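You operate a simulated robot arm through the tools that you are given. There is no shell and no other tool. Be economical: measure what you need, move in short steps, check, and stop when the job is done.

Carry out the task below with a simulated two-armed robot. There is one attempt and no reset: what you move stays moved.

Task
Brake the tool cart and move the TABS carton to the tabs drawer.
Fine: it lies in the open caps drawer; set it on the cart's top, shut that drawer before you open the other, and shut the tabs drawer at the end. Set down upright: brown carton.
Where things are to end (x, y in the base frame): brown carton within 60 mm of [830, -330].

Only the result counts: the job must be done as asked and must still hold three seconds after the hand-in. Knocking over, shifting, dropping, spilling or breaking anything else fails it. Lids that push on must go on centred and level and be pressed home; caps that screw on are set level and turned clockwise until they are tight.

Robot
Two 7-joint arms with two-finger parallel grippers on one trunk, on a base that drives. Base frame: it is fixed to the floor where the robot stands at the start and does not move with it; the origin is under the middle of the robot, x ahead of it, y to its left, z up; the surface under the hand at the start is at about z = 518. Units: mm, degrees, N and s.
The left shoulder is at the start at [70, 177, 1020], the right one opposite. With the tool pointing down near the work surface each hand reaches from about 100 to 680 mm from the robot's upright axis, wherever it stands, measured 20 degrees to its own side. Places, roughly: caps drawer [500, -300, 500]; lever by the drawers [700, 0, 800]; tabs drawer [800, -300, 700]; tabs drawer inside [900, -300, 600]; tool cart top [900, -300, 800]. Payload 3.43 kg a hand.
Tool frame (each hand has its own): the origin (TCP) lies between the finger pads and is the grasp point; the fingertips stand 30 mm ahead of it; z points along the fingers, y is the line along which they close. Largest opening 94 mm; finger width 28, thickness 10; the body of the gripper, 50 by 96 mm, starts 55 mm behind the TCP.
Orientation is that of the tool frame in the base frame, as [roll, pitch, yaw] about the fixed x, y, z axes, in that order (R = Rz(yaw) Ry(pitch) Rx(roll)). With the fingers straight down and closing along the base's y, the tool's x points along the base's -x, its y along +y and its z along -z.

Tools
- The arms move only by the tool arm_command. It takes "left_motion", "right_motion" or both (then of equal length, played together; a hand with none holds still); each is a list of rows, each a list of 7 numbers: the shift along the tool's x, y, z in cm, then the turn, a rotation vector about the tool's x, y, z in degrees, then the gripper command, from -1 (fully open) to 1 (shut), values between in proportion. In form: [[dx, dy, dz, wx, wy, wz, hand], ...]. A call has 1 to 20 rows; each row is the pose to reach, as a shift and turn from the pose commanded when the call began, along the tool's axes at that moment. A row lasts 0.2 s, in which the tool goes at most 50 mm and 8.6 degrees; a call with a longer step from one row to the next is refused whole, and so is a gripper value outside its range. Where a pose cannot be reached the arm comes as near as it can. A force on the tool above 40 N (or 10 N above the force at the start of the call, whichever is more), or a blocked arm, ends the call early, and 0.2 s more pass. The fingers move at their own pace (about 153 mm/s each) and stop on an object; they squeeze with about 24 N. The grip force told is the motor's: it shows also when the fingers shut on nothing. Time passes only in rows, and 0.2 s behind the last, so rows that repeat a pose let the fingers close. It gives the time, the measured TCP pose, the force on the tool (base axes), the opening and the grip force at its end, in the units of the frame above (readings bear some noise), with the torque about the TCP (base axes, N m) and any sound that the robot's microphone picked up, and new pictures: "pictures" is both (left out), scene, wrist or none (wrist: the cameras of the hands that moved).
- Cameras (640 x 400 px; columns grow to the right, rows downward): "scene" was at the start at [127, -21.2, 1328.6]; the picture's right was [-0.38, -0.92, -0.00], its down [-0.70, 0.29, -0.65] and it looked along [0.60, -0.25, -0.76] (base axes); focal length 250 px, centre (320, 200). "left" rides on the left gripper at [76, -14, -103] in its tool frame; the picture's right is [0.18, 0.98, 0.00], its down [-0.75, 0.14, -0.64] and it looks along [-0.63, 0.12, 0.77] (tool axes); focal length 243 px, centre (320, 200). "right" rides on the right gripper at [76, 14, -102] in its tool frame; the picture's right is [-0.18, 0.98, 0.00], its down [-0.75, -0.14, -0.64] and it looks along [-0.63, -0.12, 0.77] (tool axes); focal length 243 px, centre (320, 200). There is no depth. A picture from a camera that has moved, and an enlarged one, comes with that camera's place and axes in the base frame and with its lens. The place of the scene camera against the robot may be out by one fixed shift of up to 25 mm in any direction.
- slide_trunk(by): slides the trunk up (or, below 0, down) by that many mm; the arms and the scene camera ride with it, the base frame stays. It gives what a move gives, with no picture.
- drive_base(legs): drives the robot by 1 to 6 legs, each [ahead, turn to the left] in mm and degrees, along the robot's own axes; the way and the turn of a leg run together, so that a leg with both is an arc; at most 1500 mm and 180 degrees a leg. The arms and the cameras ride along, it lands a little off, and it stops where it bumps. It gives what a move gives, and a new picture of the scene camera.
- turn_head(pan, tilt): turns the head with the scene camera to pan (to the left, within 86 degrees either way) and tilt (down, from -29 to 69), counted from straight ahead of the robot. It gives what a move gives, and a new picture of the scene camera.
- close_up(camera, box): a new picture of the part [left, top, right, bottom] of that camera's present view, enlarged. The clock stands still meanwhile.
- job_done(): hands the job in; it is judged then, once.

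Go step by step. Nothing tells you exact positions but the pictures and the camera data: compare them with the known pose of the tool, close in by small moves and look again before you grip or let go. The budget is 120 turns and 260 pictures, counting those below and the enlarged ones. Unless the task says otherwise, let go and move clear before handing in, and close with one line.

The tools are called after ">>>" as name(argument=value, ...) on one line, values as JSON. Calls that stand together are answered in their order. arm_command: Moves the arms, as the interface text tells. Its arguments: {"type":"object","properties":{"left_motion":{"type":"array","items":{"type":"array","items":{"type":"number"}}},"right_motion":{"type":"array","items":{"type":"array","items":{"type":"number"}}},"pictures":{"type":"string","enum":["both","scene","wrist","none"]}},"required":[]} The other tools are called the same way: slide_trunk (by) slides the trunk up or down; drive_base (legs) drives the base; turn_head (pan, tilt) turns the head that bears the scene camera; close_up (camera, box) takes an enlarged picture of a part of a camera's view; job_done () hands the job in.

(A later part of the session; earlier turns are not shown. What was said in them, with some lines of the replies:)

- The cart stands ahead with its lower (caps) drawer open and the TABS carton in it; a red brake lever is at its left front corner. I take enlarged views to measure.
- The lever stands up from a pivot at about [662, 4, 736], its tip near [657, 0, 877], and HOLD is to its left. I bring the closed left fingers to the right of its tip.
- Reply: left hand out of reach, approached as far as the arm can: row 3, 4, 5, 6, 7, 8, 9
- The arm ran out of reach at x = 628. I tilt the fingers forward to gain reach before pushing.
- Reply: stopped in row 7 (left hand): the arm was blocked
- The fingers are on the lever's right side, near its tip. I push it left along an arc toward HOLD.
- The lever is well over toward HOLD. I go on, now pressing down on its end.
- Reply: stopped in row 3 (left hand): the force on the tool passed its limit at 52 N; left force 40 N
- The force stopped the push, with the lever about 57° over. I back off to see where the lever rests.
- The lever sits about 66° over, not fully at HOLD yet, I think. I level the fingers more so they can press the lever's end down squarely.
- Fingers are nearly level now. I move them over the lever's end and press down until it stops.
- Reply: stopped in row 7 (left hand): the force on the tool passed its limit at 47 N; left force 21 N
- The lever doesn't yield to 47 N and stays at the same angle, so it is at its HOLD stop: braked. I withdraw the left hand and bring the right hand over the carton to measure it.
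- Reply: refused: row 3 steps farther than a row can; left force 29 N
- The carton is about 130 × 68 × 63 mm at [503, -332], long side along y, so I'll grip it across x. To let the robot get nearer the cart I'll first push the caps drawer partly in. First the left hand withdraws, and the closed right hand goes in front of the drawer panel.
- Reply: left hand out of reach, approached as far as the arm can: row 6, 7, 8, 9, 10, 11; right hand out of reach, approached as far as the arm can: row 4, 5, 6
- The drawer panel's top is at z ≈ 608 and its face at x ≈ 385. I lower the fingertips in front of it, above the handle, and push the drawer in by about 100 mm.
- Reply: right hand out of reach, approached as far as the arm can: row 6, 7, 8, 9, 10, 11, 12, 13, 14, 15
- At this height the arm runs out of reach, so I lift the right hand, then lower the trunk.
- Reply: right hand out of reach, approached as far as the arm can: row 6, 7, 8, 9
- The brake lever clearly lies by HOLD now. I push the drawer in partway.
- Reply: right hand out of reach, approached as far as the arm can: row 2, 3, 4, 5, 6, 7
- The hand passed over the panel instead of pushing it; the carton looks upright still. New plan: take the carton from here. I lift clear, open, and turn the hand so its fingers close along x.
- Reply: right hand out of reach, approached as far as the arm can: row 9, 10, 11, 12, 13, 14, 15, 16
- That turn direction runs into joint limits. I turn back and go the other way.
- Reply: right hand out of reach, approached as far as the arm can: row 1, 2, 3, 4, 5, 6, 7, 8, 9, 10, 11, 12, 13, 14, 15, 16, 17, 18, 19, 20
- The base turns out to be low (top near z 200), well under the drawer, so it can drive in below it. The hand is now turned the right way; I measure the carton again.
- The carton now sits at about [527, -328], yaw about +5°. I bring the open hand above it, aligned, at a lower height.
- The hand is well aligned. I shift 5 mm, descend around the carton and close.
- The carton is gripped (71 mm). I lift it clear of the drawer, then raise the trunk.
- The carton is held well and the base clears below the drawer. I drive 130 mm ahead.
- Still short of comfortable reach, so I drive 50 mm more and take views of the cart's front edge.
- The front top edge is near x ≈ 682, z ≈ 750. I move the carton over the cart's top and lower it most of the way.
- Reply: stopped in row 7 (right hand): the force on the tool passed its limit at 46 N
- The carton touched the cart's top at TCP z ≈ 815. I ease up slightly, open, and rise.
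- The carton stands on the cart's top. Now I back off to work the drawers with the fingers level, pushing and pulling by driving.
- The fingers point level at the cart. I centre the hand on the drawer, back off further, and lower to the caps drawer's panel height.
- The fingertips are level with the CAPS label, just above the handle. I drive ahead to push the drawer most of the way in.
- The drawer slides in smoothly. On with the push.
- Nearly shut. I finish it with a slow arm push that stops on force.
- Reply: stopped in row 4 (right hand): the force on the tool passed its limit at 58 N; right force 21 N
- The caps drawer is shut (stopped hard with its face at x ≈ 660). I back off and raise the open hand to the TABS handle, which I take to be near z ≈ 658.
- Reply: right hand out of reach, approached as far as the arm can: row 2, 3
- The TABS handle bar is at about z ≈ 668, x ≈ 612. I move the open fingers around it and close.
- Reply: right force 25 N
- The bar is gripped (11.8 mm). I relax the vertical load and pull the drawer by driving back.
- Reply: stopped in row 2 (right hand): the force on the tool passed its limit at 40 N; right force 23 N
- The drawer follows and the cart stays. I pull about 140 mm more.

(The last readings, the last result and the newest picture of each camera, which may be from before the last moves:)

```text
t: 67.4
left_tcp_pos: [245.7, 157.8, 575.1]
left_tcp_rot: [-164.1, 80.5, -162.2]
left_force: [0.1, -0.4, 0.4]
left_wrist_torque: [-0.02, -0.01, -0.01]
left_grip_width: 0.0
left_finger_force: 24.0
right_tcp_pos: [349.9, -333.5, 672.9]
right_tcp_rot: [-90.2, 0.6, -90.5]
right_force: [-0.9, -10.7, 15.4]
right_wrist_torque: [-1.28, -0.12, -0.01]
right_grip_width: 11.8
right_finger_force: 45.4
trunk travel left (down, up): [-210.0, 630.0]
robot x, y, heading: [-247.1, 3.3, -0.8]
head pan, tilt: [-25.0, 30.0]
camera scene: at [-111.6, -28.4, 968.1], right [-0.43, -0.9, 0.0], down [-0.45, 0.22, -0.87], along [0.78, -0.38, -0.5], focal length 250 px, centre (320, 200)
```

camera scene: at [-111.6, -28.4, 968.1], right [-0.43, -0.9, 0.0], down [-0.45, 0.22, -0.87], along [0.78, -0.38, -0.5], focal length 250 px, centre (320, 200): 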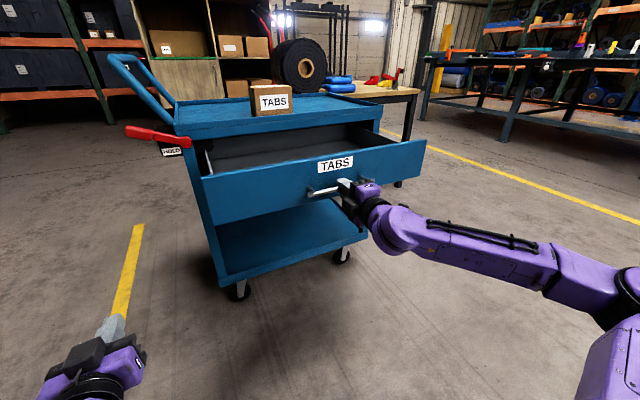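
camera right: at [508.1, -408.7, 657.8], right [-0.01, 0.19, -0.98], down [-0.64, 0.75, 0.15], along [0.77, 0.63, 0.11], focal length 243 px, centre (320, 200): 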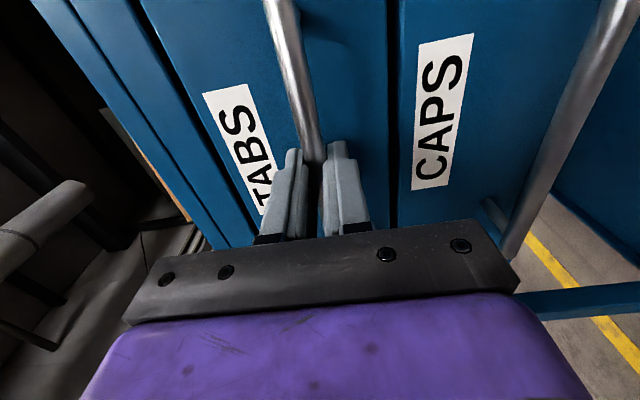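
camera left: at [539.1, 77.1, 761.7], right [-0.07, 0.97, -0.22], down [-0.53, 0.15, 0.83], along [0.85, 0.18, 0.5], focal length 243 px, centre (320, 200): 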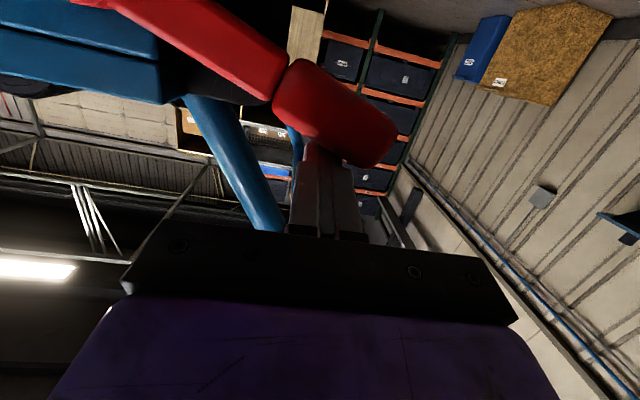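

The tabs drawer is open by 261 mm. I let go, back away, raise, and turn the hand down again.

>>> arm_command(right_motion=[[0, 0, 0, 0, 0, 0, -1], [0, 0, 0, 0, 0, 0, -1], [0, 0, 0, 0, 0, 0, -1]], pictures="none")

>>> drive_base(legs=[[-110, 0]])

>>> slide_trunk(by=340)

>>> arm_command(right_motion=[[0, 0, 0, -8, 0, 0, -1], [0, 0, 0, -16, 0, 0, -1], [0, 0, 0, -24, 0, 0, -1], [0, 0, 0, -32, 0, 0, -1], [0, 0, 0, -40, 0, 0, -1], [0, 0, 0, -48, 0, 0, -1], [0, 0, 0, -56, 0, 0, -1], [0, 0, 0, -64, 0, 0, -1], [0, 0, 0, -72, 0, 0, -1], [0, 0, 0, -80, 0, 0, -1], [0, 0, 0, -88, 0, 0, -1], [0, 0, 0, -90, 0, 0, -1]], pictures="none")

>>> turn_head(pan=-25, tilt=48)

```text
t: 68.2
left_tcp_pos: [247.1, 159.5, 572.8]
left_tcp_rot: [-164.3, 80.5, -162.3]
left_force: [-0.3, 0.7, 0.3]
left_wrist_torque: [0.02, 0.02, 0.0]
left_grip_width: 0.0
left_finger_force: 23.9
right_tcp_pos: [349.9, -331.9, 671.2]
right_tcp_rot: [-90.1, 0.5, -90.4]
right_force: [0.9, 0.5, -0.1]
right_wrist_torque: [-0.04, 0.05, -0.01]
right_grip_width: 94.1
right_finger_force: 0.0
trunk travel left (down, up): [-210.0, 630.0]
robot x, y, heading: [-243.7, 1.5, -0.5]
head pan, tilt: [-25.0, 30.0]
```

```text
t: 69.4
left_tcp_pos: [137.5, 160.6, 572.8]
left_tcp_rot: [-164.3, 80.4, -162.2]
left_force: [0.1, -0.1, -0.9]
left_wrist_torque: [0.0, -0.02, 0.03]
left_grip_width: 0.0
left_finger_force: 23.8
right_tcp_pos: [240.8, -329.3, 671.2]
right_tcp_rot: [-90.2, 0.6, -90.5]
right_force: [0.0, -0.3, 0.5]
right_wrist_torque: [-0.03, 0.0, 0.0]
right_grip_width: 94.0
right_finger_force: 0.1
trunk travel left (down, up): [-210.0, 630.0]
robot x, y, heading: [-357.7, 9.9, -0.7]
head pan, tilt: [-25.0, 30.0]
camera scene: at [-220.4, -26.8, 967.8], right [-0.43, -0.9, 0.0], down [-0.45, 0.22, -0.87], along [0.78, -0.38, -0.5], focal length 250 px, centre (320, 200)
```

scene: 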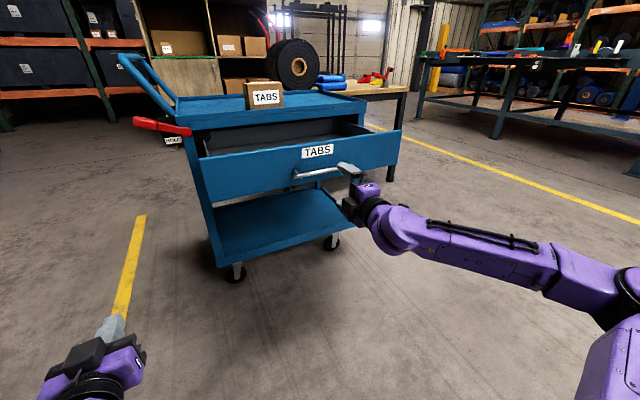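

```text
t: 72.7
left_tcp_pos: [136.2, 160.0, 913.0]
left_tcp_rot: [-164.2, 80.4, -162.3]
left_force: [-0.1, 0.3, 0.1]
left_wrist_torque: [0.0, 0.0, 0.02]
left_grip_width: 0.0
left_finger_force: 23.7
right_tcp_pos: [241.4, -329.3, 1010.5]
right_tcp_rot: [-90.2, 0.4, -90.4]
right_force: [-0.6, -0.9, 0.4]
right_wrist_torque: [-0.03, -0.01, 0.06]
right_grip_width: 94.0
right_finger_force: 0.1
trunk travel left (down, up): [-550.0, 290.0]
robot x, y, heading: [-357.1, 7.1, -1.1]
head pan, tilt: [-25.0, 30.0]
```

```text
t: 75.3
left_tcp_pos: [136.7, 159.7, 913.4]
left_tcp_rot: [-164.4, 80.4, -162.3]
left_force: [0.5, 0.7, -0.2]
left_wrist_torque: [0.01, -0.02, -0.01]
left_grip_width: 0.1
left_finger_force: 24.1
right_tcp_pos: [241.0, -331.0, 1011.5]
right_tcp_rot: [179.8, 0.5, -90.4]
right_force: [0.5, -0.1, -0.3]
right_wrist_torque: [0.03, -0.02, 0.03]
right_grip_width: 93.9
right_finger_force: 0.0
trunk travel left (down, up): [-550.0, 290.0]
robot x, y, heading: [-356.8, 4.4, -0.6]
head pan, tilt: [-25.0, 30.0]
```

```text
t: 76.1
left_tcp_pos: [137.2, 159.0, 913.7]
left_tcp_rot: [-164.3, 80.4, -162.2]
left_force: [0.0, 0.7, -0.6]
left_wrist_torque: [-0.01, 0.03, 0.04]
left_grip_width: 0.1
left_finger_force: 23.8
right_tcp_pos: [240.7, -329.8, 1010.2]
right_tcp_rot: [179.7, 0.6, -90.4]
right_force: [-0.4, -0.9, -0.5]
right_wrist_torque: [0.02, 0.02, -0.02]
right_grip_width: 94.1
right_finger_force: 0.0
trunk travel left (down, up): [-550.0, 290.0]
robot x, y, heading: [-354.3, 0.7, -0.7]
head pan, tilt: [-25.0, 48.0]
camera scene: at [-230.6, -21.7, 1281.0], right [-0.43, -0.9, 0.0], down [-0.67, 0.32, -0.67], along [0.6, -0.29, -0.74], focal length 250 px, centre (320, 200)
```

scene: 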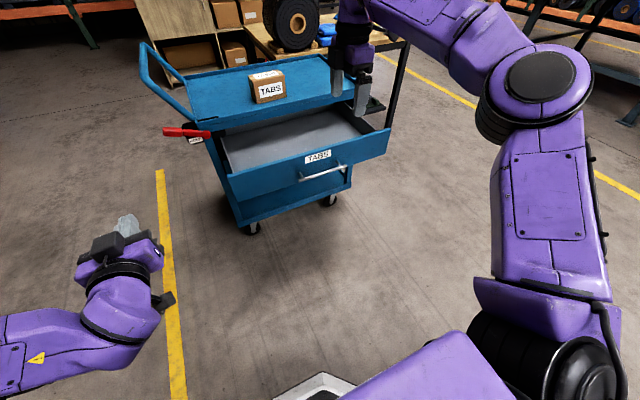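

All clear. I drive ahead until the hand is over the cart's top by the carton.

>>> drive_base(legs=[[535, 0.6]])

>>> close_up(camera="right", box=[0, 0, 640, 400])

```text
t: 79.2
left_tcp_pos: [667.4, 167.4, 912.9]
left_tcp_rot: [-164.3, 80.4, -161.2]
left_force: [-0.5, 1.0, 0.3]
left_wrist_torque: [-0.02, 0.01, 0.01]
left_grip_width: 0.0
left_finger_force: 23.7
right_tcp_pos: [779.9, -322.1, 1011.2]
right_tcp_rot: [179.7, 0.5, -89.4]
right_force: [-0.8, -0.2, -0.5]
right_wrist_torque: [-0.03, 0.0, 0.02]
right_grip_width: 94.0
right_finger_force: 0.0
trunk travel left (down, up): [-550.0, 290.0]
robot x, y, heading: [177.6, 4.2, 0.0]
head pan, tilt: [-25.0, 48.0]
camera scene: at [303.3, -21.3, 1280.9], right [-0.42, -0.91, 0.0], down [-0.68, 0.31, -0.67], along [0.61, -0.28, -0.74], focal length 250 px, centre (320, 200)
```

scene: 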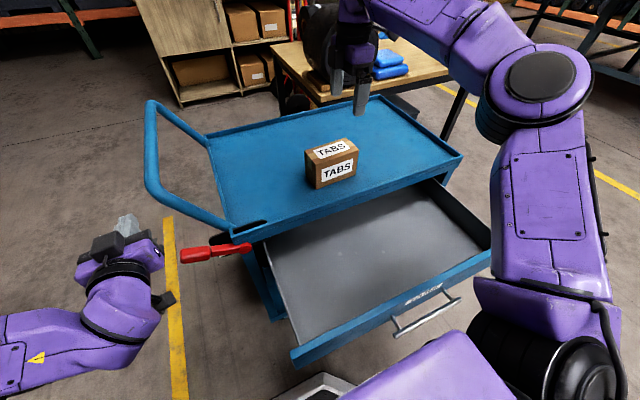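

```text
1.00 times, centred on (320, 200) of right (not enlarged: the box is as wide or as high as the picture)
camera zoom: at [767.6, -399.4, 1111.2], right [-0.98, 0.17, 0.01], down [0.14, 0.75, 0.65], along [0.11, 0.64, -0.76], focal length 243 px, centre (320, 200)
```

zoom: 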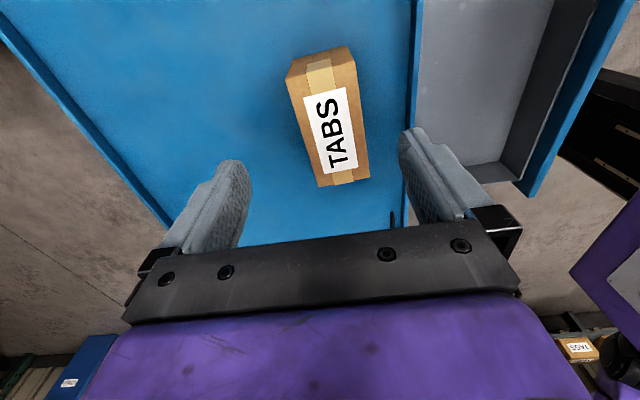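

I enlarge to locate the carton exactly.

>>> close_up(camera="right", box=[210, 35, 450, 195])

```text
2.50 times, centred on (330, 115) of right
camera zoom: at [767.6, -399.4, 1111.2], right [-0.98, 0.17, 0.01], down [0.14, 0.75, 0.65], along [0.11, 0.64, -0.76], focal length 606 px, centre (295, 412)
```

zoom: 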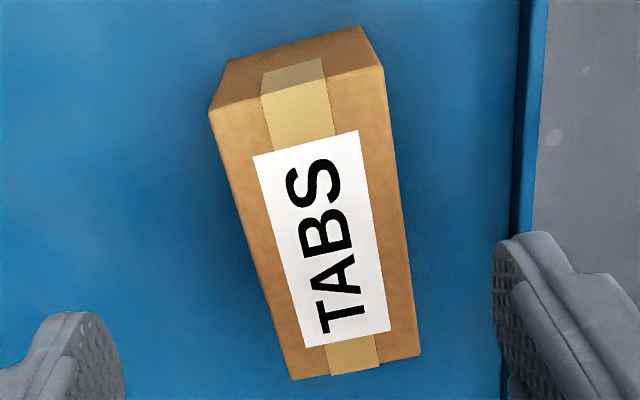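

The carton is at about [772, -272], yaw +3°. I line up and lower to just above it.

>>> arm_command(right_motion=[[-2.5, 0.4, 2.5, 0, 0, -2.4, -1], [-5.0, 0.8, 5, 0, 0, -2.4, -1], [-5.0, 0.8, 8, 0, 0, -2.4, -1], [-5.0, 0.8, 9.6, 0, 0, -2.4, -1], [-5.0, 0.8, 9.6, 0, 0, -2.4, -1]])

```text
t: 80.4
left_tcp_pos: [666.8, 167.4, 913.8]
left_tcp_rot: [-164.3, 80.5, -161.3]
left_force: [-0.1, -0.7, 0.6]
left_wrist_torque: [-0.02, 0.02, -0.01]
left_grip_width: 0.0
left_finger_force: 24.0
right_tcp_pos: [770.4, -269.7, 914.0]
right_tcp_rot: [179.9, 0.4, -87.0]
right_force: [0.5, -0.9, 0.5]
right_wrist_torque: [-0.02, 0.01, -0.02]
right_grip_width: 94.1
right_finger_force: 0.0
trunk travel left (down, up): [-550.0, 290.0]
robot x, y, heading: [178.2, 4.6, 0.2]
head pan, tilt: [-25.0, 48.0]
camera scene: at [302.8, -21.4, 1281.0], right [-0.42, -0.91, 0.0], down [-0.68, 0.31, -0.67], along [0.61, -0.28, -0.74], focal length 250 px, centre (320, 200)
camera right: at [761.2, -349.1, 1014.7], right [-0.99, 0.13, 0.0], down [0.1, 0.75, 0.65], along [0.08, 0.64, -0.76], focal length 243 px, centre (320, 200)
```

scene: 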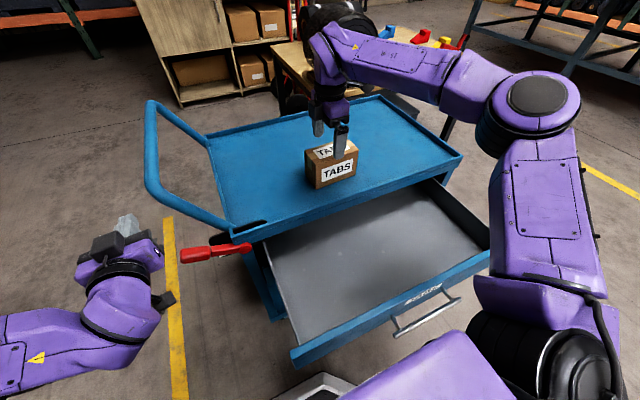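
right: 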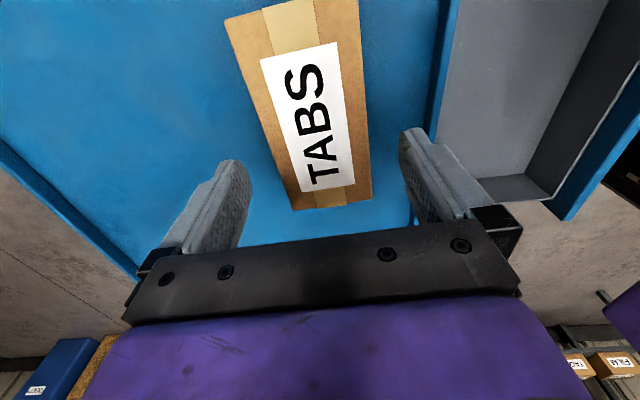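

Nearly aligned; small correction, then I descend and grip.

>>> arm_command(right_motion=[[0.7, -0.5, 2, 0, 0, 0, -1], [0.7, -0.5, 5, 0, 0, 0, -1], [0.7, -0.5, 8, 0, 0, 0, -1], [0.7, -0.5, 9.6, 0, 0, 0, -1], [0.7, -0.5, 9.6, 0, 0, 0, -1], [0.7, -0.5, 9.6, 0, 0, 0, 1], [0.7, -0.5, 9.6, 0, 0, 0, 1], [0.7, -0.5, 9.6, 0, 0, 0, 1], [0.7, -0.5, 9.6, 0, 0, 0, 1]])

```text
t: 82.4
left_tcp_pos: [667.0, 167.6, 912.9]
left_tcp_rot: [-164.3, 80.5, -161.3]
left_force: [0.2, 0.5, 0.3]
left_wrist_torque: [-0.01, 0.01, 0.01]
left_grip_width: 0.1
left_finger_force: 23.9
right_tcp_pos: [776.0, -275.1, 818.0]
right_tcp_rot: [179.8, 0.5, -87.0]
right_force: [-0.8, 0.4, 0.0]
right_wrist_torque: [0.18, -0.02, 0.06]
right_grip_width: 70.3
right_finger_force: 23.3
trunk travel left (down, up): [-550.0, 290.0]
robot x, y, heading: [177.4, 5.1, 0.4]
head pan, tilt: [-25.0, 48.0]
camera scene: at [302.9, -21.3, 1280.9], right [-0.42, -0.91, 0.0], down [-0.68, 0.31, -0.67], along [0.61, -0.28, -0.74], focal length 250 px, centre (320, 200)
camera right: at [766.9, -354.5, 918.6], right [-0.99, 0.13, 0.01], down [0.1, 0.75, 0.65], along [0.08, 0.64, -0.76], focal length 243 px, centre (320, 200)
```

scene: 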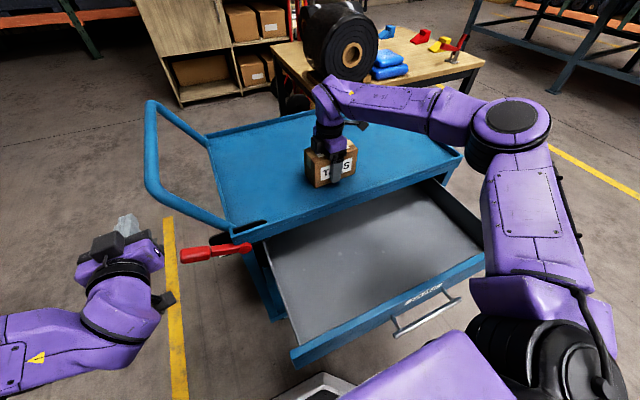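
right: 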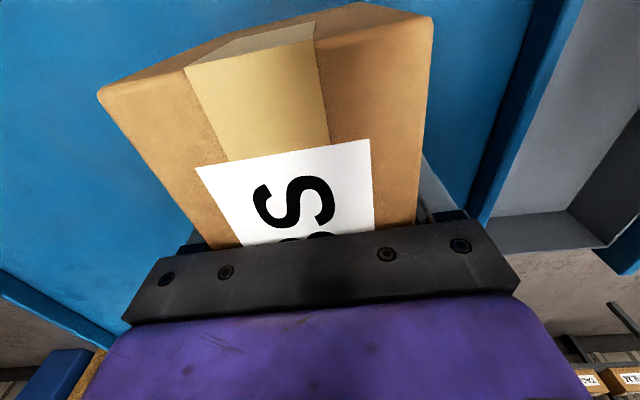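

Gripped. I lift, shift to y ≈ -330, and drive back so the carton hangs over the open tabs drawer.

>>> arm_command(right_motion=[[0, 0, -2.5, 0, 0, 0, 1], [0, 0, -5.5, 0, 0, 0, 1], [2, 0, -9, 0, 0, 0, 1], [5.4, 0, -9, 0, 0, 0, 1], [5.4, 0, -9, 0, 0, 0, 1]], pictures="none")

>>> drive_base(legs=[[-205, 0]])

>>> slide_trunk(by=-110)

>>> turn_head(pan=-28, tilt=45)

>>> close_up(camera="right", box=[0, 0, 640, 400])

```text
t: 83.6
left_tcp_pos: [666.4, 167.5, 913.0]
left_tcp_rot: [-164.0, 80.4, -161.0]
left_force: [0.0, 1.2, -0.1]
left_wrist_torque: [-0.01, 0.03, 0.01]
left_grip_width: 0.0
left_finger_force: 23.7
right_tcp_pos: [778.8, -330.7, 908.1]
right_tcp_rot: [179.8, 0.6, -87.0]
right_force: [-0.3, -0.3, -3.7]
right_wrist_torque: [0.01, -0.01, 0.0]
right_grip_width: 70.2
right_finger_force: 23.9
trunk travel left (down, up): [-550.0, 290.0]
robot x, y, heading: [173.2, 1.3, 0.2]
head pan, tilt: [-25.0, 48.0]
```

```text
t: 85.2
left_tcp_pos: [458.8, 166.7, 913.2]
left_tcp_rot: [-164.3, 80.4, -161.1]
left_force: [-1.1, 0.5, 0.2]
left_wrist_torque: [0.01, 0.01, 0.01]
left_grip_width: 0.0
left_finger_force: 23.8
right_tcp_pos: [573.0, -329.9, 907.0]
right_tcp_rot: [179.9, 0.4, -86.9]
right_force: [-0.1, 0.8, -2.9]
right_wrist_torque: [0.03, -0.02, 0.01]
right_grip_width: 70.2
right_finger_force: 24.4
trunk travel left (down, up): [-550.0, 290.0]
robot x, y, heading: [-28.2, 1.9, 0.4]
head pan, tilt: [-25.0, 48.0]
camera scene: at [96.4, -22.8, 1281.0], right [-0.41, -0.91, 0.0], down [-0.68, 0.31, -0.67], along [0.61, -0.28, -0.74], focal length 250 px, centre (320, 200)
```

scene: 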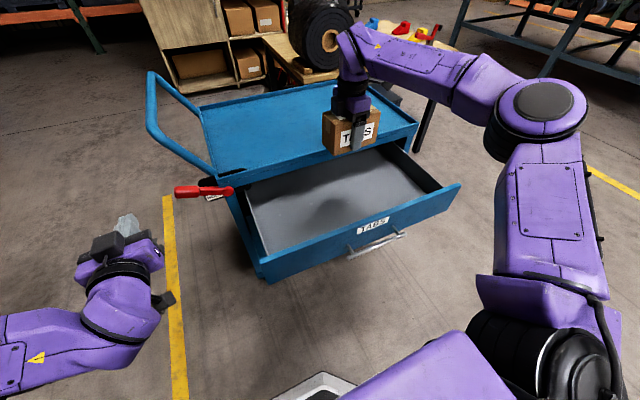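

```text
t: 86.7
left_tcp_pos: [459.5, 167.9, 802.7]
left_tcp_rot: [-164.3, 80.4, -161.2]
left_force: [-0.5, 0.1, 0.3]
left_wrist_torque: [-0.01, -0.01, 0.04]
left_grip_width: 0.0
left_finger_force: 24.0
right_tcp_pos: [574.4, -330.2, 797.5]
right_tcp_rot: [179.8, 0.6, -86.9]
right_force: [-0.7, 0.3, -3.0]
right_wrist_torque: [0.02, 0.02, -0.03]
right_grip_width: 70.4
right_finger_force: 23.5
trunk travel left (down, up): [-440.0, 400.0]
robot x, y, heading: [-28.2, 0.1, 0.9]
head pan, tilt: [-25.0, 48.0]
```

```text
t: 87.3
left_tcp_pos: [459.6, 167.1, 802.7]
left_tcp_rot: [-164.4, 80.5, -161.1]
left_force: [-0.6, -0.7, 0.4]
left_wrist_torque: [0.01, -0.01, 0.02]
left_grip_width: 0.0
left_finger_force: 24.1
right_tcp_pos: [574.0, -330.2, 796.2]
right_tcp_rot: [179.8, 0.5, -86.8]
right_force: [-0.3, -0.7, -3.8]
right_wrist_torque: [-0.02, 0.01, -0.02]
right_grip_width: 70.2
right_finger_force: 23.9
trunk travel left (down, up): [-440.0, 400.0]
robot x, y, heading: [-27.8, 3.2, 0.2]
head pan, tilt: [-28.0, 45.0]
camera scene: at [97.5, -27.6, 1175.1], right [-0.46, -0.89, 0.0], down [-0.63, 0.33, -0.71], along [0.63, -0.33, -0.71], focal length 250 px, centre (320, 200)
```

scene: 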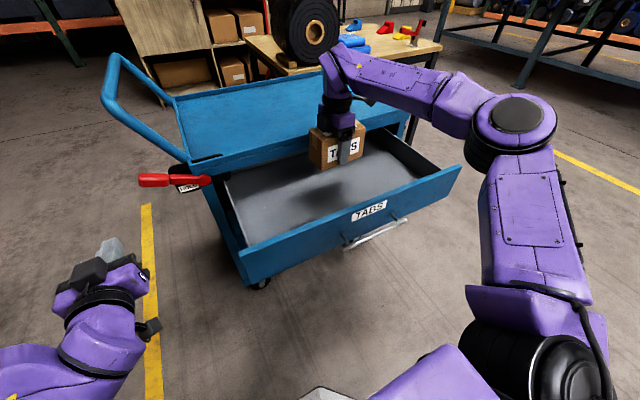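

```text
1.00 times, centred on (320, 200) of right (not enlarged: the box is as wide or as high as the picture)
camera zoom: at [565.2, -408.7, 898.0], right [-0.99, 0.13, 0.01], down [0.1, 0.75, 0.65], along [0.08, 0.64, -0.76], focal length 243 px, centre (320, 200)
```

zoom: 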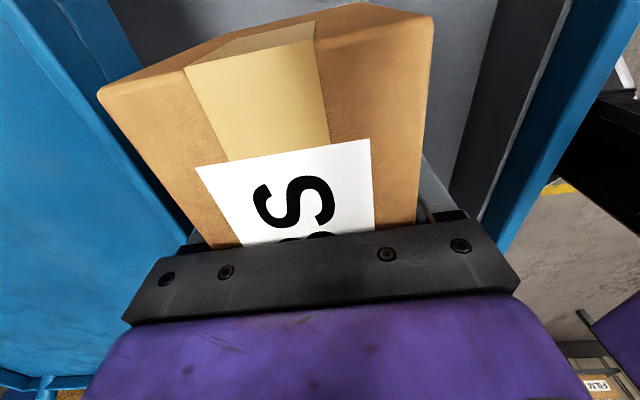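

The carton hangs over the drawer at x ≈ 574. I lower it, slowly at the end, until it touches the drawer floor.

>>> arm_command(right_motion=[[0, 0, 2.5, 0, 0, 0, 1], [0, 0, 5, 0, 0, 0, 1], [0, 0, 7, 0, 0, 0, 1], [0, 0, 7.8, 0, 0, 0, 1], [0, 0, 8.2, 0, 0, 0, 1], [0, 0, 8.6, 0, 0, 0, 1], [0, 0, 9, 0, 0, 0, 1], [0, 0, 9.3, 0, 0, 0, 1]])

```text
t: 89.1
left_tcp_pos: [459.9, 167.6, 802.6]
left_tcp_rot: [-164.3, 80.4, -161.2]
left_force: [-0.7, 0.1, 0.6]
left_wrist_torque: [-0.03, 0.0, 0.04]
left_grip_width: 0.0
left_finger_force: 24.2
right_tcp_pos: [574.0, -329.2, 703.6]
right_tcp_rot: [179.8, 0.6, -86.8]
right_force: [0.5, 0.7, -3.5]
right_wrist_torque: [0.0, 0.01, -0.01]
right_grip_width: 70.2
right_finger_force: 24.2
trunk travel left (down, up): [-440.0, 400.0]
robot x, y, heading: [-31.2, 2.2, 0.3]
head pan, tilt: [-28.0, 45.0]
camera scene: at [97.5, -27.6, 1175.1], right [-0.46, -0.89, 0.0], down [-0.63, 0.33, -0.71], along [0.63, -0.33, -0.71], focal length 250 px, centre (320, 200)
camera right: at [564.0, -408.3, 804.6], right [-0.99, 0.13, 0.01], down [0.1, 0.75, 0.65], along [0.08, 0.64, -0.76], focal length 243 px, centre (320, 200)
```

scene: 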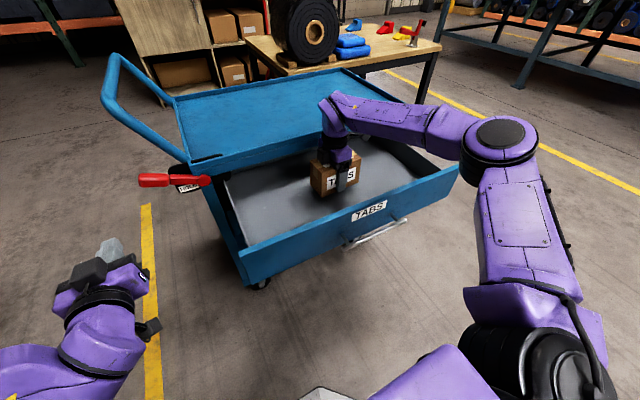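
right: 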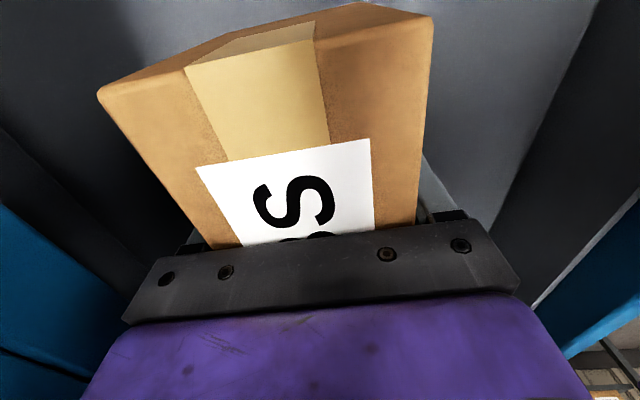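

No contact yet; I continue in 3 mm steps.

>>> arm_command(right_motion=[[0, 0, 0.3, 0, 0, 0, 1], [0, 0, 0.6, 0, 0, 0, 1], [0, 0, 0.9, 0, 0, 0, 1], [0, 0, 1.2, 0, 0, 0, 1]], pictures="none")

```text
t: 90.1
left_tcp_pos: [461.0, 166.8, 803.4]
left_tcp_rot: [-164.3, 80.5, -161.1]
left_force: [1.1, 0.4, 1.0]
left_wrist_torque: [0.02, -0.01, 0.03]
left_grip_width: 0.0
left_finger_force: 23.8
right_tcp_pos: [574.5, -329.8, 691.9]
right_tcp_rot: [179.9, 0.6, -86.9]
right_force: [-0.7, -0.3, -3.0]
right_wrist_torque: [0.04, 0.0, 0.02]
right_grip_width: 70.4
right_finger_force: 23.5
trunk travel left (down, up): [-440.0, 400.0]
robot x, y, heading: [-30.4, -0.9, 0.3]
head pan, tilt: [-28.0, 45.0]
```

>>> arm_command(right_motion=[[0, 0, 0.3, 0, 0, 0, 1], [0, 0, 0.6, 0, 0, 0, 1], [0, 0, 0.9, 0, 0, 0, 1], [0, 0, 1.2, 0, 0, 0, 1], [0, 0, 1.5, 0, 0, 0, 1]])

```text
t: 91.3
left_tcp_pos: [459.0, 167.4, 803.5]
left_tcp_rot: [-164.0, 80.5, -160.7]
left_force: [0.0, -0.5, 0.0]
left_wrist_torque: [0.01, -0.04, -0.01]
left_grip_width: 0.0
left_finger_force: 23.3
right_tcp_pos: [573.9, -330.3, 681.3]
right_tcp_rot: [-179.9, 0.5, -86.8]
right_force: [1.4, -4.2, 14.1]
right_wrist_torque: [0.18, 0.48, 0.21]
right_grip_width: 70.5
right_finger_force: 24.5
trunk travel left (down, up): [-440.0, 400.0]
robot x, y, heading: [-30.8, 3.5, 0.3]
head pan, tilt: [-28.0, 45.0]
camera scene: at [95.5, -27.0, 1175.7], right [-0.46, -0.89, 0.0], down [-0.63, 0.33, -0.71], along [0.63, -0.33, -0.71], focal length 250 px, centre (320, 200)
camera right: at [563.8, -408.2, 781.4], right [-0.99, 0.13, 0.0], down [0.1, 0.75, 0.65], along [0.08, 0.64, -0.76], focal length 243 px, centre (320, 200)
```

scene: 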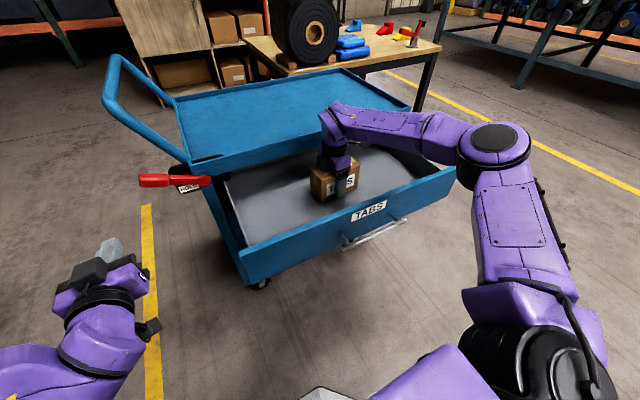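
right: 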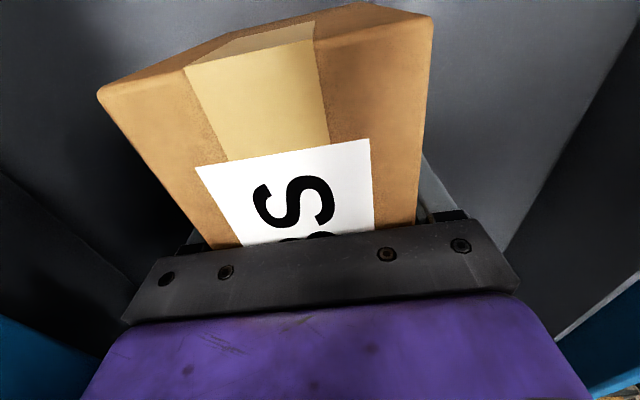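

The carton is on the floor at [574, -330], which will be about [835, -330] once shut. I release and rise.

>>> arm_command(right_motion=[[0, 0, -0.1, 0, 0, 0, -1], [0, 0, -0.1, 0, 0, 0, -1], [0, 0, -0.1, 0, 0, 0, -1], [0, 0, -3, 0, 0, 0, -1], [0, 0, -7, 0, 0, 0, -1], [0, 0, -11, 0, 0, 0, -1], [0, 0, -15, 0, 0, 0, -1]])

```text
t: 92.9
left_tcp_pos: [459.5, 166.9, 802.8]
left_tcp_rot: [-164.1, 80.6, -160.8]
left_force: [-0.9, -0.2, -0.1]
left_wrist_torque: [0.01, 0.0, 0.0]
left_grip_width: 0.1
left_finger_force: 24.2
right_tcp_pos: [575.7, -330.5, 828.6]
right_tcp_rot: [179.8, 0.6, -86.7]
right_force: [-0.8, -0.4, 0.6]
right_wrist_torque: [-0.05, -0.01, -0.01]
right_grip_width: 94.1
right_finger_force: 0.0
trunk travel left (down, up): [-440.0, 400.0]
robot x, y, heading: [-34.0, 1.7, 0.5]
head pan, tilt: [-28.0, 45.0]
camera scene: at [96.5, -26.7, 1175.2], right [-0.46, -0.89, 0.0], down [-0.63, 0.33, -0.71], along [0.63, -0.33, -0.71], focal length 250 px, centre (320, 200)
camera right: at [565.5, -409.4, 928.5], right [-0.99, 0.13, 0.0], down [0.1, 0.76, 0.65], along [0.08, 0.64, -0.76], focal length 243 px, centre (320, 200)
```

scene: 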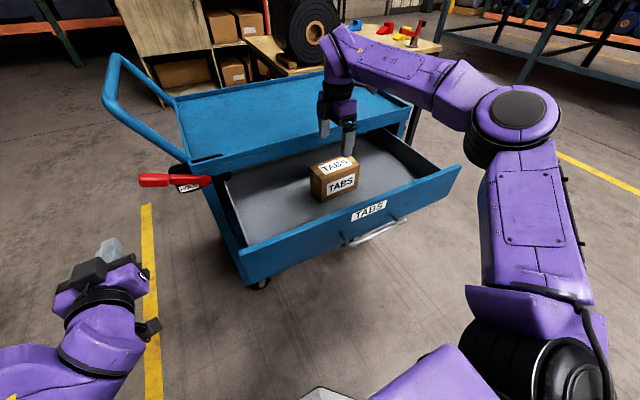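
right: 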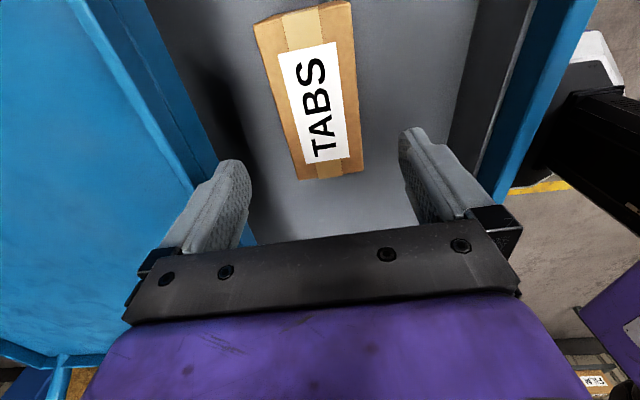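

The carton stands upright in the tabs drawer. I back off, level the closed fingers again and lower to the panel above the handle.

>>> drive_base(legs=[[-295, -0.4]])

>>> arm_command(right_motion=[[0, 0, 0, 8, 0, 0, 1], [0, 0, 0, 16, 0, 0, 1], [0, 0, 0, 24, 0, 0, 1], [0, 0, 0, 32, 0, 0, 1], [0, 0, 0, 40, 0, 0, 1], [0, 0, 0, 48, 0, 0, 1], [0, 0, 0, 56, 0, 0, 1], [0, 0, 0, 64, 0, 0, 1], [0, 0, 0, 72, 0, 0, 1], [0, 0, 0, 80, 0, 0, 1], [0, 0, 0, 88, 0, 0, 1], [0, 0, 0, 90, 0, 0, 1]], pictures="none")

>>> slide_trunk(by=-127)

>>> turn_head(pan=-25, tilt=36)

>>> close_up(camera="right", box=[0, 0, 640, 400])

```text
t: 94.9
left_tcp_pos: [171.1, 163.0, 803.0]
left_tcp_rot: [-164.2, 80.4, -161.2]
left_force: [-0.9, 0.2, -0.5]
left_wrist_torque: [-0.04, 0.0, -0.02]
left_grip_width: 0.4
left_finger_force: 23.6
right_tcp_pos: [283.5, -337.5, 828.5]
right_tcp_rot: [179.8, 0.4, -87.1]
right_force: [-0.9, 0.7, 0.0]
right_wrist_torque: [0.02, 0.01, 0.0]
right_grip_width: 94.1
right_finger_force: 0.0
trunk travel left (down, up): [-440.0, 400.0]
robot x, y, heading: [-317.6, -1.5, 0.1]
head pan, tilt: [-28.0, 45.0]
camera scene: at [-192.6, -29.9, 1175.3], right [-0.47, -0.88, 0.0], down [-0.62, 0.33, -0.71], along [0.63, -0.33, -0.71], focal length 250 px, centre (320, 200)
```

scene: 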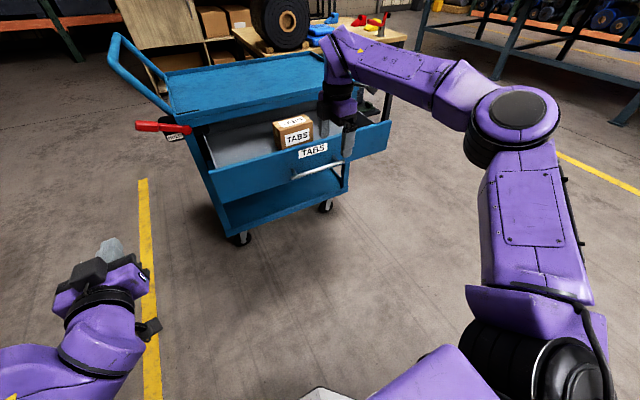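

```text
t: 97.5
left_tcp_pos: [172.3, 162.8, 803.0]
left_tcp_rot: [-164.4, 80.4, -161.3]
left_force: [-0.2, 0.0, -0.2]
left_wrist_torque: [0.02, -0.01, -0.02]
left_grip_width: 0.0
left_finger_force: 24.0
right_tcp_pos: [286.5, -330.0, 827.5]
right_tcp_rot: [-93.0, 0.6, -86.4]
right_force: [0.0, 0.3, 0.8]
right_wrist_torque: [0.05, -0.01, -0.02]
right_grip_width: 0.0
right_finger_force: 24.1
right hand out of reach, approached as far as the arm can: row 11, 12
trunk travel left (down, up): [-440.0, 400.0]
robot x, y, heading: [-318.9, -1.1, 0.4]
head pan, tilt: [-28.0, 45.0]
```

```text
t: 99.0
left_tcp_pos: [171.6, 162.0, 675.1]
left_tcp_rot: [-164.3, 80.4, -161.4]
left_force: [0.4, 0.8, 0.5]
left_wrist_torque: [-0.03, -0.02, 0.01]
left_grip_width: 0.0
left_finger_force: 23.8
right_tcp_pos: [285.4, -329.1, 699.2]
right_tcp_rot: [-93.2, 0.6, -86.3]
right_force: [-0.1, 0.0, -1.2]
right_wrist_torque: [-0.02, -0.02, -0.01]
right_grip_width: 0.0
right_finger_force: 23.9
trunk travel left (down, up): [-313.0, 527.0]
robot x, y, heading: [-322.8, 0.5, -0.0]
head pan, tilt: [-28.0, 45.0]
```

```text
t: 99.7
left_tcp_pos: [171.8, 162.8, 675.4]
left_tcp_rot: [-164.2, 80.5, -161.3]
left_force: [0.4, -0.1, 0.5]
left_wrist_torque: [0.01, 0.0, 0.02]
left_grip_width: 0.0
left_finger_force: 23.7
right_tcp_pos: [285.2, -329.8, 700.6]
right_tcp_rot: [-93.1, 0.6, -86.5]
right_force: [-0.6, -0.2, 0.1]
right_wrist_torque: [-0.03, 0.01, 0.04]
right_grip_width: 0.2
right_finger_force: 24.4
trunk travel left (down, up): [-313.0, 527.0]
robot x, y, heading: [-315.7, -2.9, -0.0]
head pan, tilt: [-25.0, 36.0]
camera scene: at [-184.3, -28.7, 1061.4], right [-0.42, -0.91, 0.0], down [-0.53, 0.25, -0.81], along [0.73, -0.34, -0.59], focal length 250 px, centre (320, 200)
```

scene: 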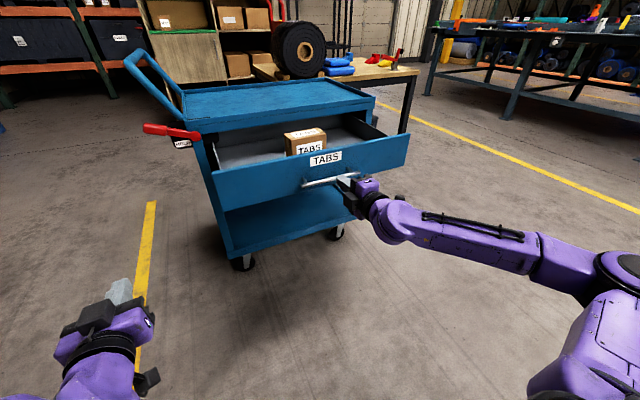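

```text
1.00 times, centred on (320, 200) of right (not enlarged: the box is as wide or as high as the picture)
camera zoom: at [188.1, -413.5, 689.1], right [-0.07, 0.19, -0.98], down [-0.68, 0.71, 0.18], along [0.73, 0.68, 0.08], focal length 243 px, centre (320, 200)
```

zoom: 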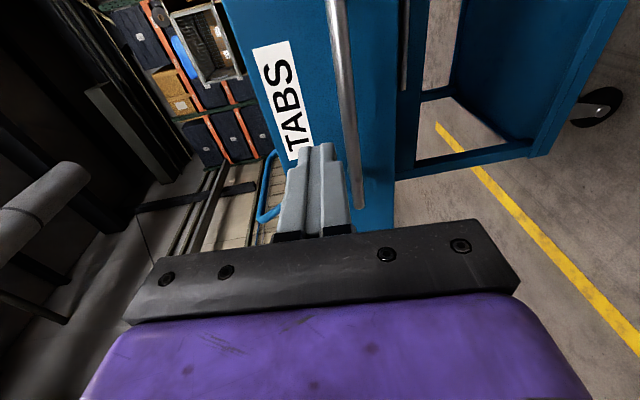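

The fingertips face the TABS panel just above the handle. I drive ahead to push the drawer in.

>>> drive_base(legs=[[110, 0]])

>>> drive_base(legs=[[110, 0]])

```text
t: 100.9
left_tcp_pos: [280.8, 162.1, 675.8]
left_tcp_rot: [-164.2, 80.4, -161.4]
left_force: [0.1, 0.3, 0.4]
left_wrist_torque: [-0.01, 0.0, 0.01]
left_grip_width: 0.0
left_finger_force: 24.0
right_tcp_pos: [394.7, -329.7, 698.5]
right_tcp_rot: [-93.1, 0.5, -86.3]
right_force: [-0.3, -0.5, -0.6]
right_wrist_torque: [0.0, -0.04, 0.01]
right_grip_width: 0.1
right_finger_force: 24.0
trunk travel left (down, up): [-313.0, 527.0]
robot x, y, heading: [-207.9, -1.4, 0.2]
head pan, tilt: [-25.0, 36.0]
camera scene: at [-74.5, -28.5, 1061.3], right [-0.42, -0.91, 0.0], down [-0.53, 0.25, -0.81], along [0.73, -0.34, -0.59], focal length 250 px, centre (320, 200)
```

scene: 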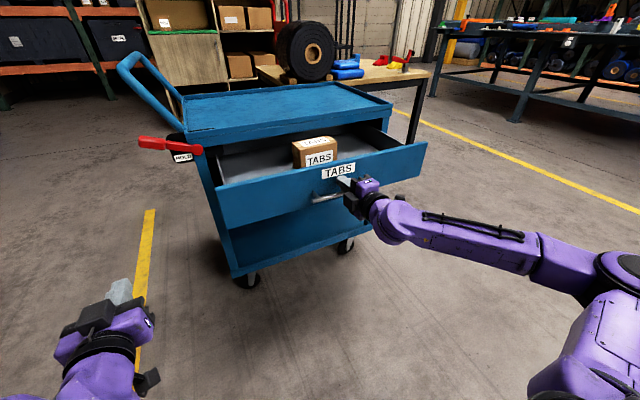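

```text
t: 102.1
left_tcp_pos: [394.0, 163.5, 675.8]
left_tcp_rot: [-164.2, 80.3, -161.3]
left_force: [-0.8, -0.6, -0.4]
left_wrist_torque: [-0.01, -0.01, -0.01]
left_grip_width: 0.1
left_finger_force: 23.9
right_tcp_pos: [506.5, -329.9, 699.3]
right_tcp_rot: [-93.1, 0.6, -86.2]
right_force: [0.1, 0.5, -0.2]
right_wrist_torque: [0.0, 0.01, 0.01]
right_grip_width: 0.2
right_finger_force: 24.3
trunk travel left (down, up): [-313.0, 527.0]
robot x, y, heading: [-96.3, -1.8, 0.2]
head pan, tilt: [-25.0, 36.0]
camera scene: at [37.3, -28.0, 1061.3], right [-0.42, -0.91, 0.0], down [-0.53, 0.25, -0.81], along [0.73, -0.34, -0.59], focal length 250 px, centre (320, 200)
```

scene: 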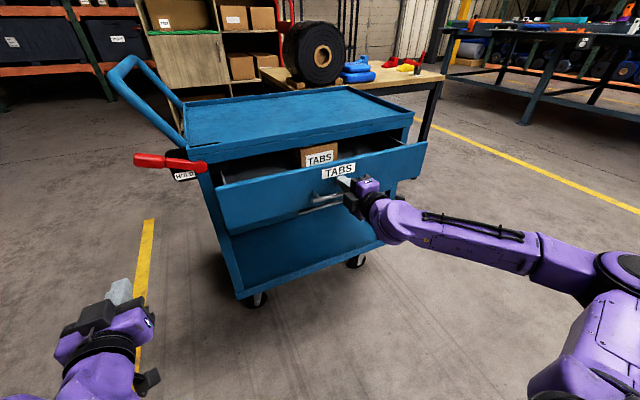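

Still smooth. One more drive, then the arm finishes.

>>> drive_base(legs=[[100, 0]])

>>> arm_command(right_motion=[[0, 0, 0.8, 0, 0, 0, 1], [0, 0, 1.6, 0, 0, 0, 1], [0, 0, 2.4, 0, 0, 0, 1], [0, 0, 3.2, 0, 0, 0, 1], [0, 0, 4, 0, 0, 0, 1], [0, 0, 4.8, 0, 0, 0, 1], [0, 0, 5.6, 0, 0, 0, 1]])

```text
t: 103.3
left_tcp_pos: [491.9, 164.8, 675.8]
left_tcp_rot: [-164.4, 80.5, -161.3]
left_force: [1.0, 0.2, 0.7]
left_wrist_torque: [-0.02, 0.0, 0.03]
left_grip_width: 0.0
left_finger_force: 24.2
right_tcp_pos: [606.7, -327.0, 698.8]
right_tcp_rot: [-93.2, 0.6, -86.4]
right_force: [-0.8, 0.0, -0.4]
right_wrist_torque: [0.01, -0.01, 0.04]
right_grip_width: 0.0
right_finger_force: 23.7
trunk travel left (down, up): [-313.0, 527.0]
robot x, y, heading: [2.4, 0.8, 0.2]
head pan, tilt: [-25.0, 36.0]
camera scene: at [136.3, -27.4, 1061.3], right [-0.42, -0.91, 0.0], down [-0.53, 0.25, -0.81], along [0.73, -0.34, -0.59], focal length 250 px, centre (320, 200)
```

scene: 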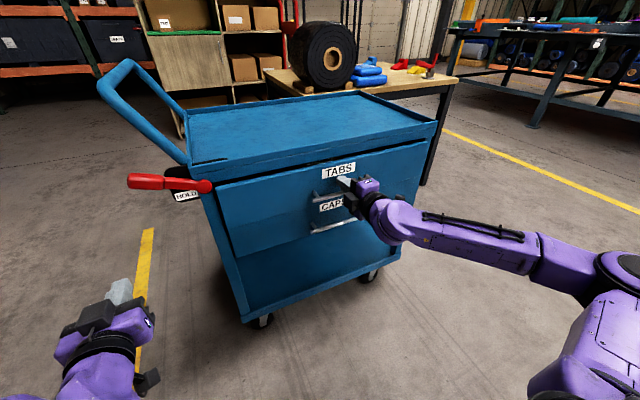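

```text
t: 104.3
left_tcp_pos: [490.1, 161.7, 678.4]
left_tcp_rot: [-163.6, 80.6, -160.8]
left_force: [-0.7, 0.3, -0.1]
left_wrist_torque: [-0.01, -0.02, -0.02]
left_grip_width: 0.0
left_finger_force: 24.4
right_tcp_pos: [628.4, -327.2, 697.6]
right_tcp_rot: [-93.3, 0.6, -86.2]
right_force: [-25.4, -0.3, 2.6]
right_wrist_torque: [-0.01, -0.23, -0.36]
right_grip_width: 0.0
right_finger_force: 24.3
trunk travel left (down, up): [-313.0, 527.0]
robot x, y, heading: [-4.3, 1.2, 0.1]
head pan, tilt: [-25.0, 36.0]
stopped in row 5 (right hand): the force on the tool passed its limit at 56 N (the readings are from after the stop); the commanded pose is now the measured one
camera scene: at [130.8, -27.9, 1062.1], right [-0.42, -0.91, 0.0], down [-0.53, 0.25, -0.81], along [0.73, -0.34, -0.59], focal length 250 px, centre (320, 200)
camera right: at [532.2, -409.9, 687.1], right [-0.07, 0.19, -0.98], down [-0.68, 0.71, 0.19], along [0.73, 0.68, 0.08], focal length 243 px, centre (320, 200)
```

scene: 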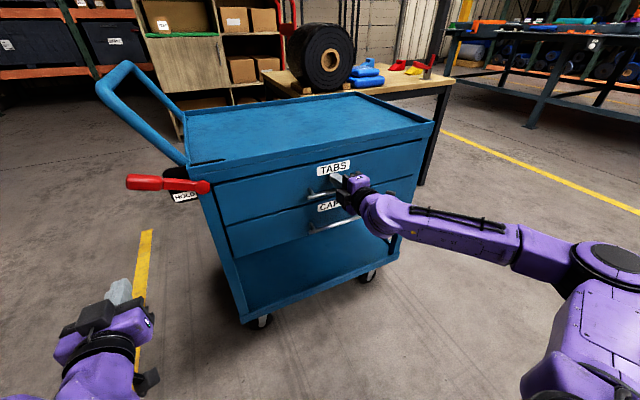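
right: 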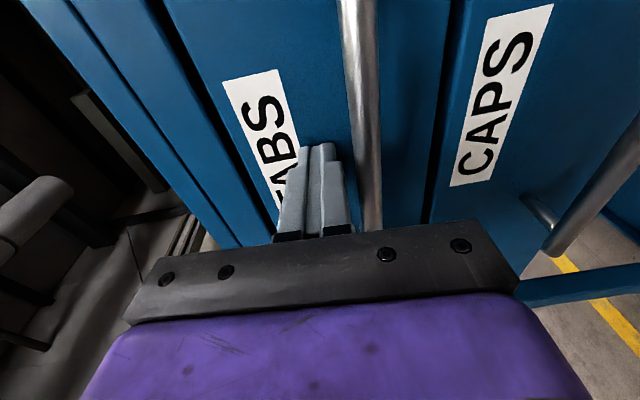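

The tabs drawer has reached its stop at the same depth as the caps drawer. I drive clear and check everything.

>>> drive_base(legs=[[-180, 0]])

>>> close_up(camera="scene", box=[110, 70, 430, 270])

>>> close_up(camera="right", box=[0, 0, 640, 400])

```text
t: 105.8
left_tcp_pos: [307.3, 162.6, 675.5]
left_tcp_rot: [-164.1, 80.4, -161.3]
left_force: [-0.6, 0.1, 0.5]
left_wrist_torque: [0.0, -0.01, -0.01]
left_grip_width: 0.0
left_finger_force: 24.1
right_tcp_pos: [449.2, -326.5, 694.7]
right_tcp_rot: [-93.4, 0.7, -86.3]
right_force: [-0.5, -0.6, -0.3]
right_wrist_torque: [0.01, -0.02, 0.02]
right_grip_width: 0.0
right_finger_force: 23.8
trunk travel left (down, up): [-313.0, 527.0]
robot x, y, heading: [-182.9, 0.3, -0.0]
head pan, tilt: [-25.0, 36.0]
camera scene: at [-50.3, -28.2, 1061.5], right [-0.42, -0.91, 0.0], down [-0.53, 0.25, -0.81], along [0.73, -0.34, -0.59], focal length 250 px, centre (320, 200)
```

scene: 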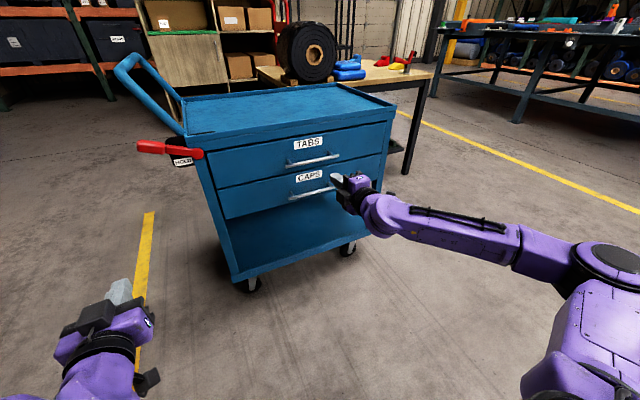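

```text
2.00 times, centred on (270, 170) of scene
camera zoom: at [-50.3, -28.2, 1061.5], right [-0.42, -0.91, 0.0], down [-0.53, 0.25, -0.81], along [0.73, -0.34, -0.59], focal length 500 px, centre (420, 260)
```

zoom: 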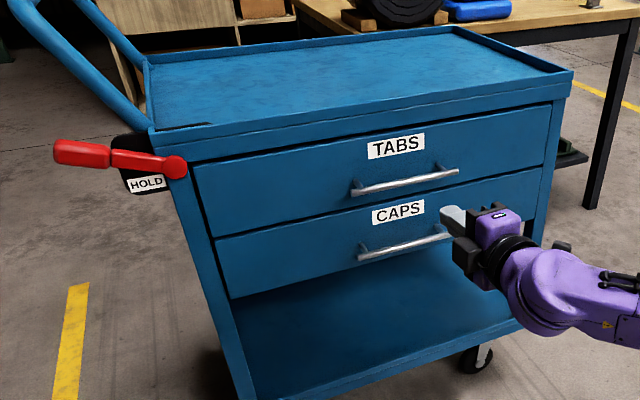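

```text
1.00 times, centred on (320, 200) of right (not enlarged: the box is as wide or as high as the picture)
camera zoom: at [350.3, -410.5, 684.7], right [-0.07, 0.19, -0.98], down [-0.68, 0.71, 0.19], along [0.73, 0.68, 0.08], focal length 243 px, centre (320, 200)
```

zoom: 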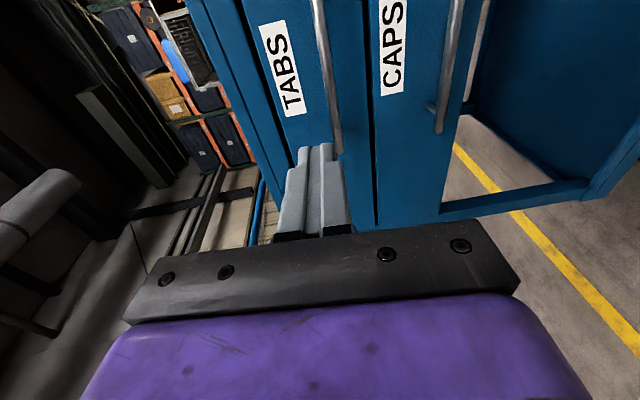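

Both drawers are shut and flush, the brake lever is at HOLD, and the hands are clear of the cart. I hand in.

>>> job_done()

```text
The job is handed in.
```

The brake lever is at its HOLD stop and both drawers are shut. The TABS carton stands upright in the tabs drawer at about [835, -330], worked out from its set-down spot since it can't be seen with the drawer shut. While I was reaching in, the hand nudged the carton about 24 mm within the caps drawer before I picked it up.
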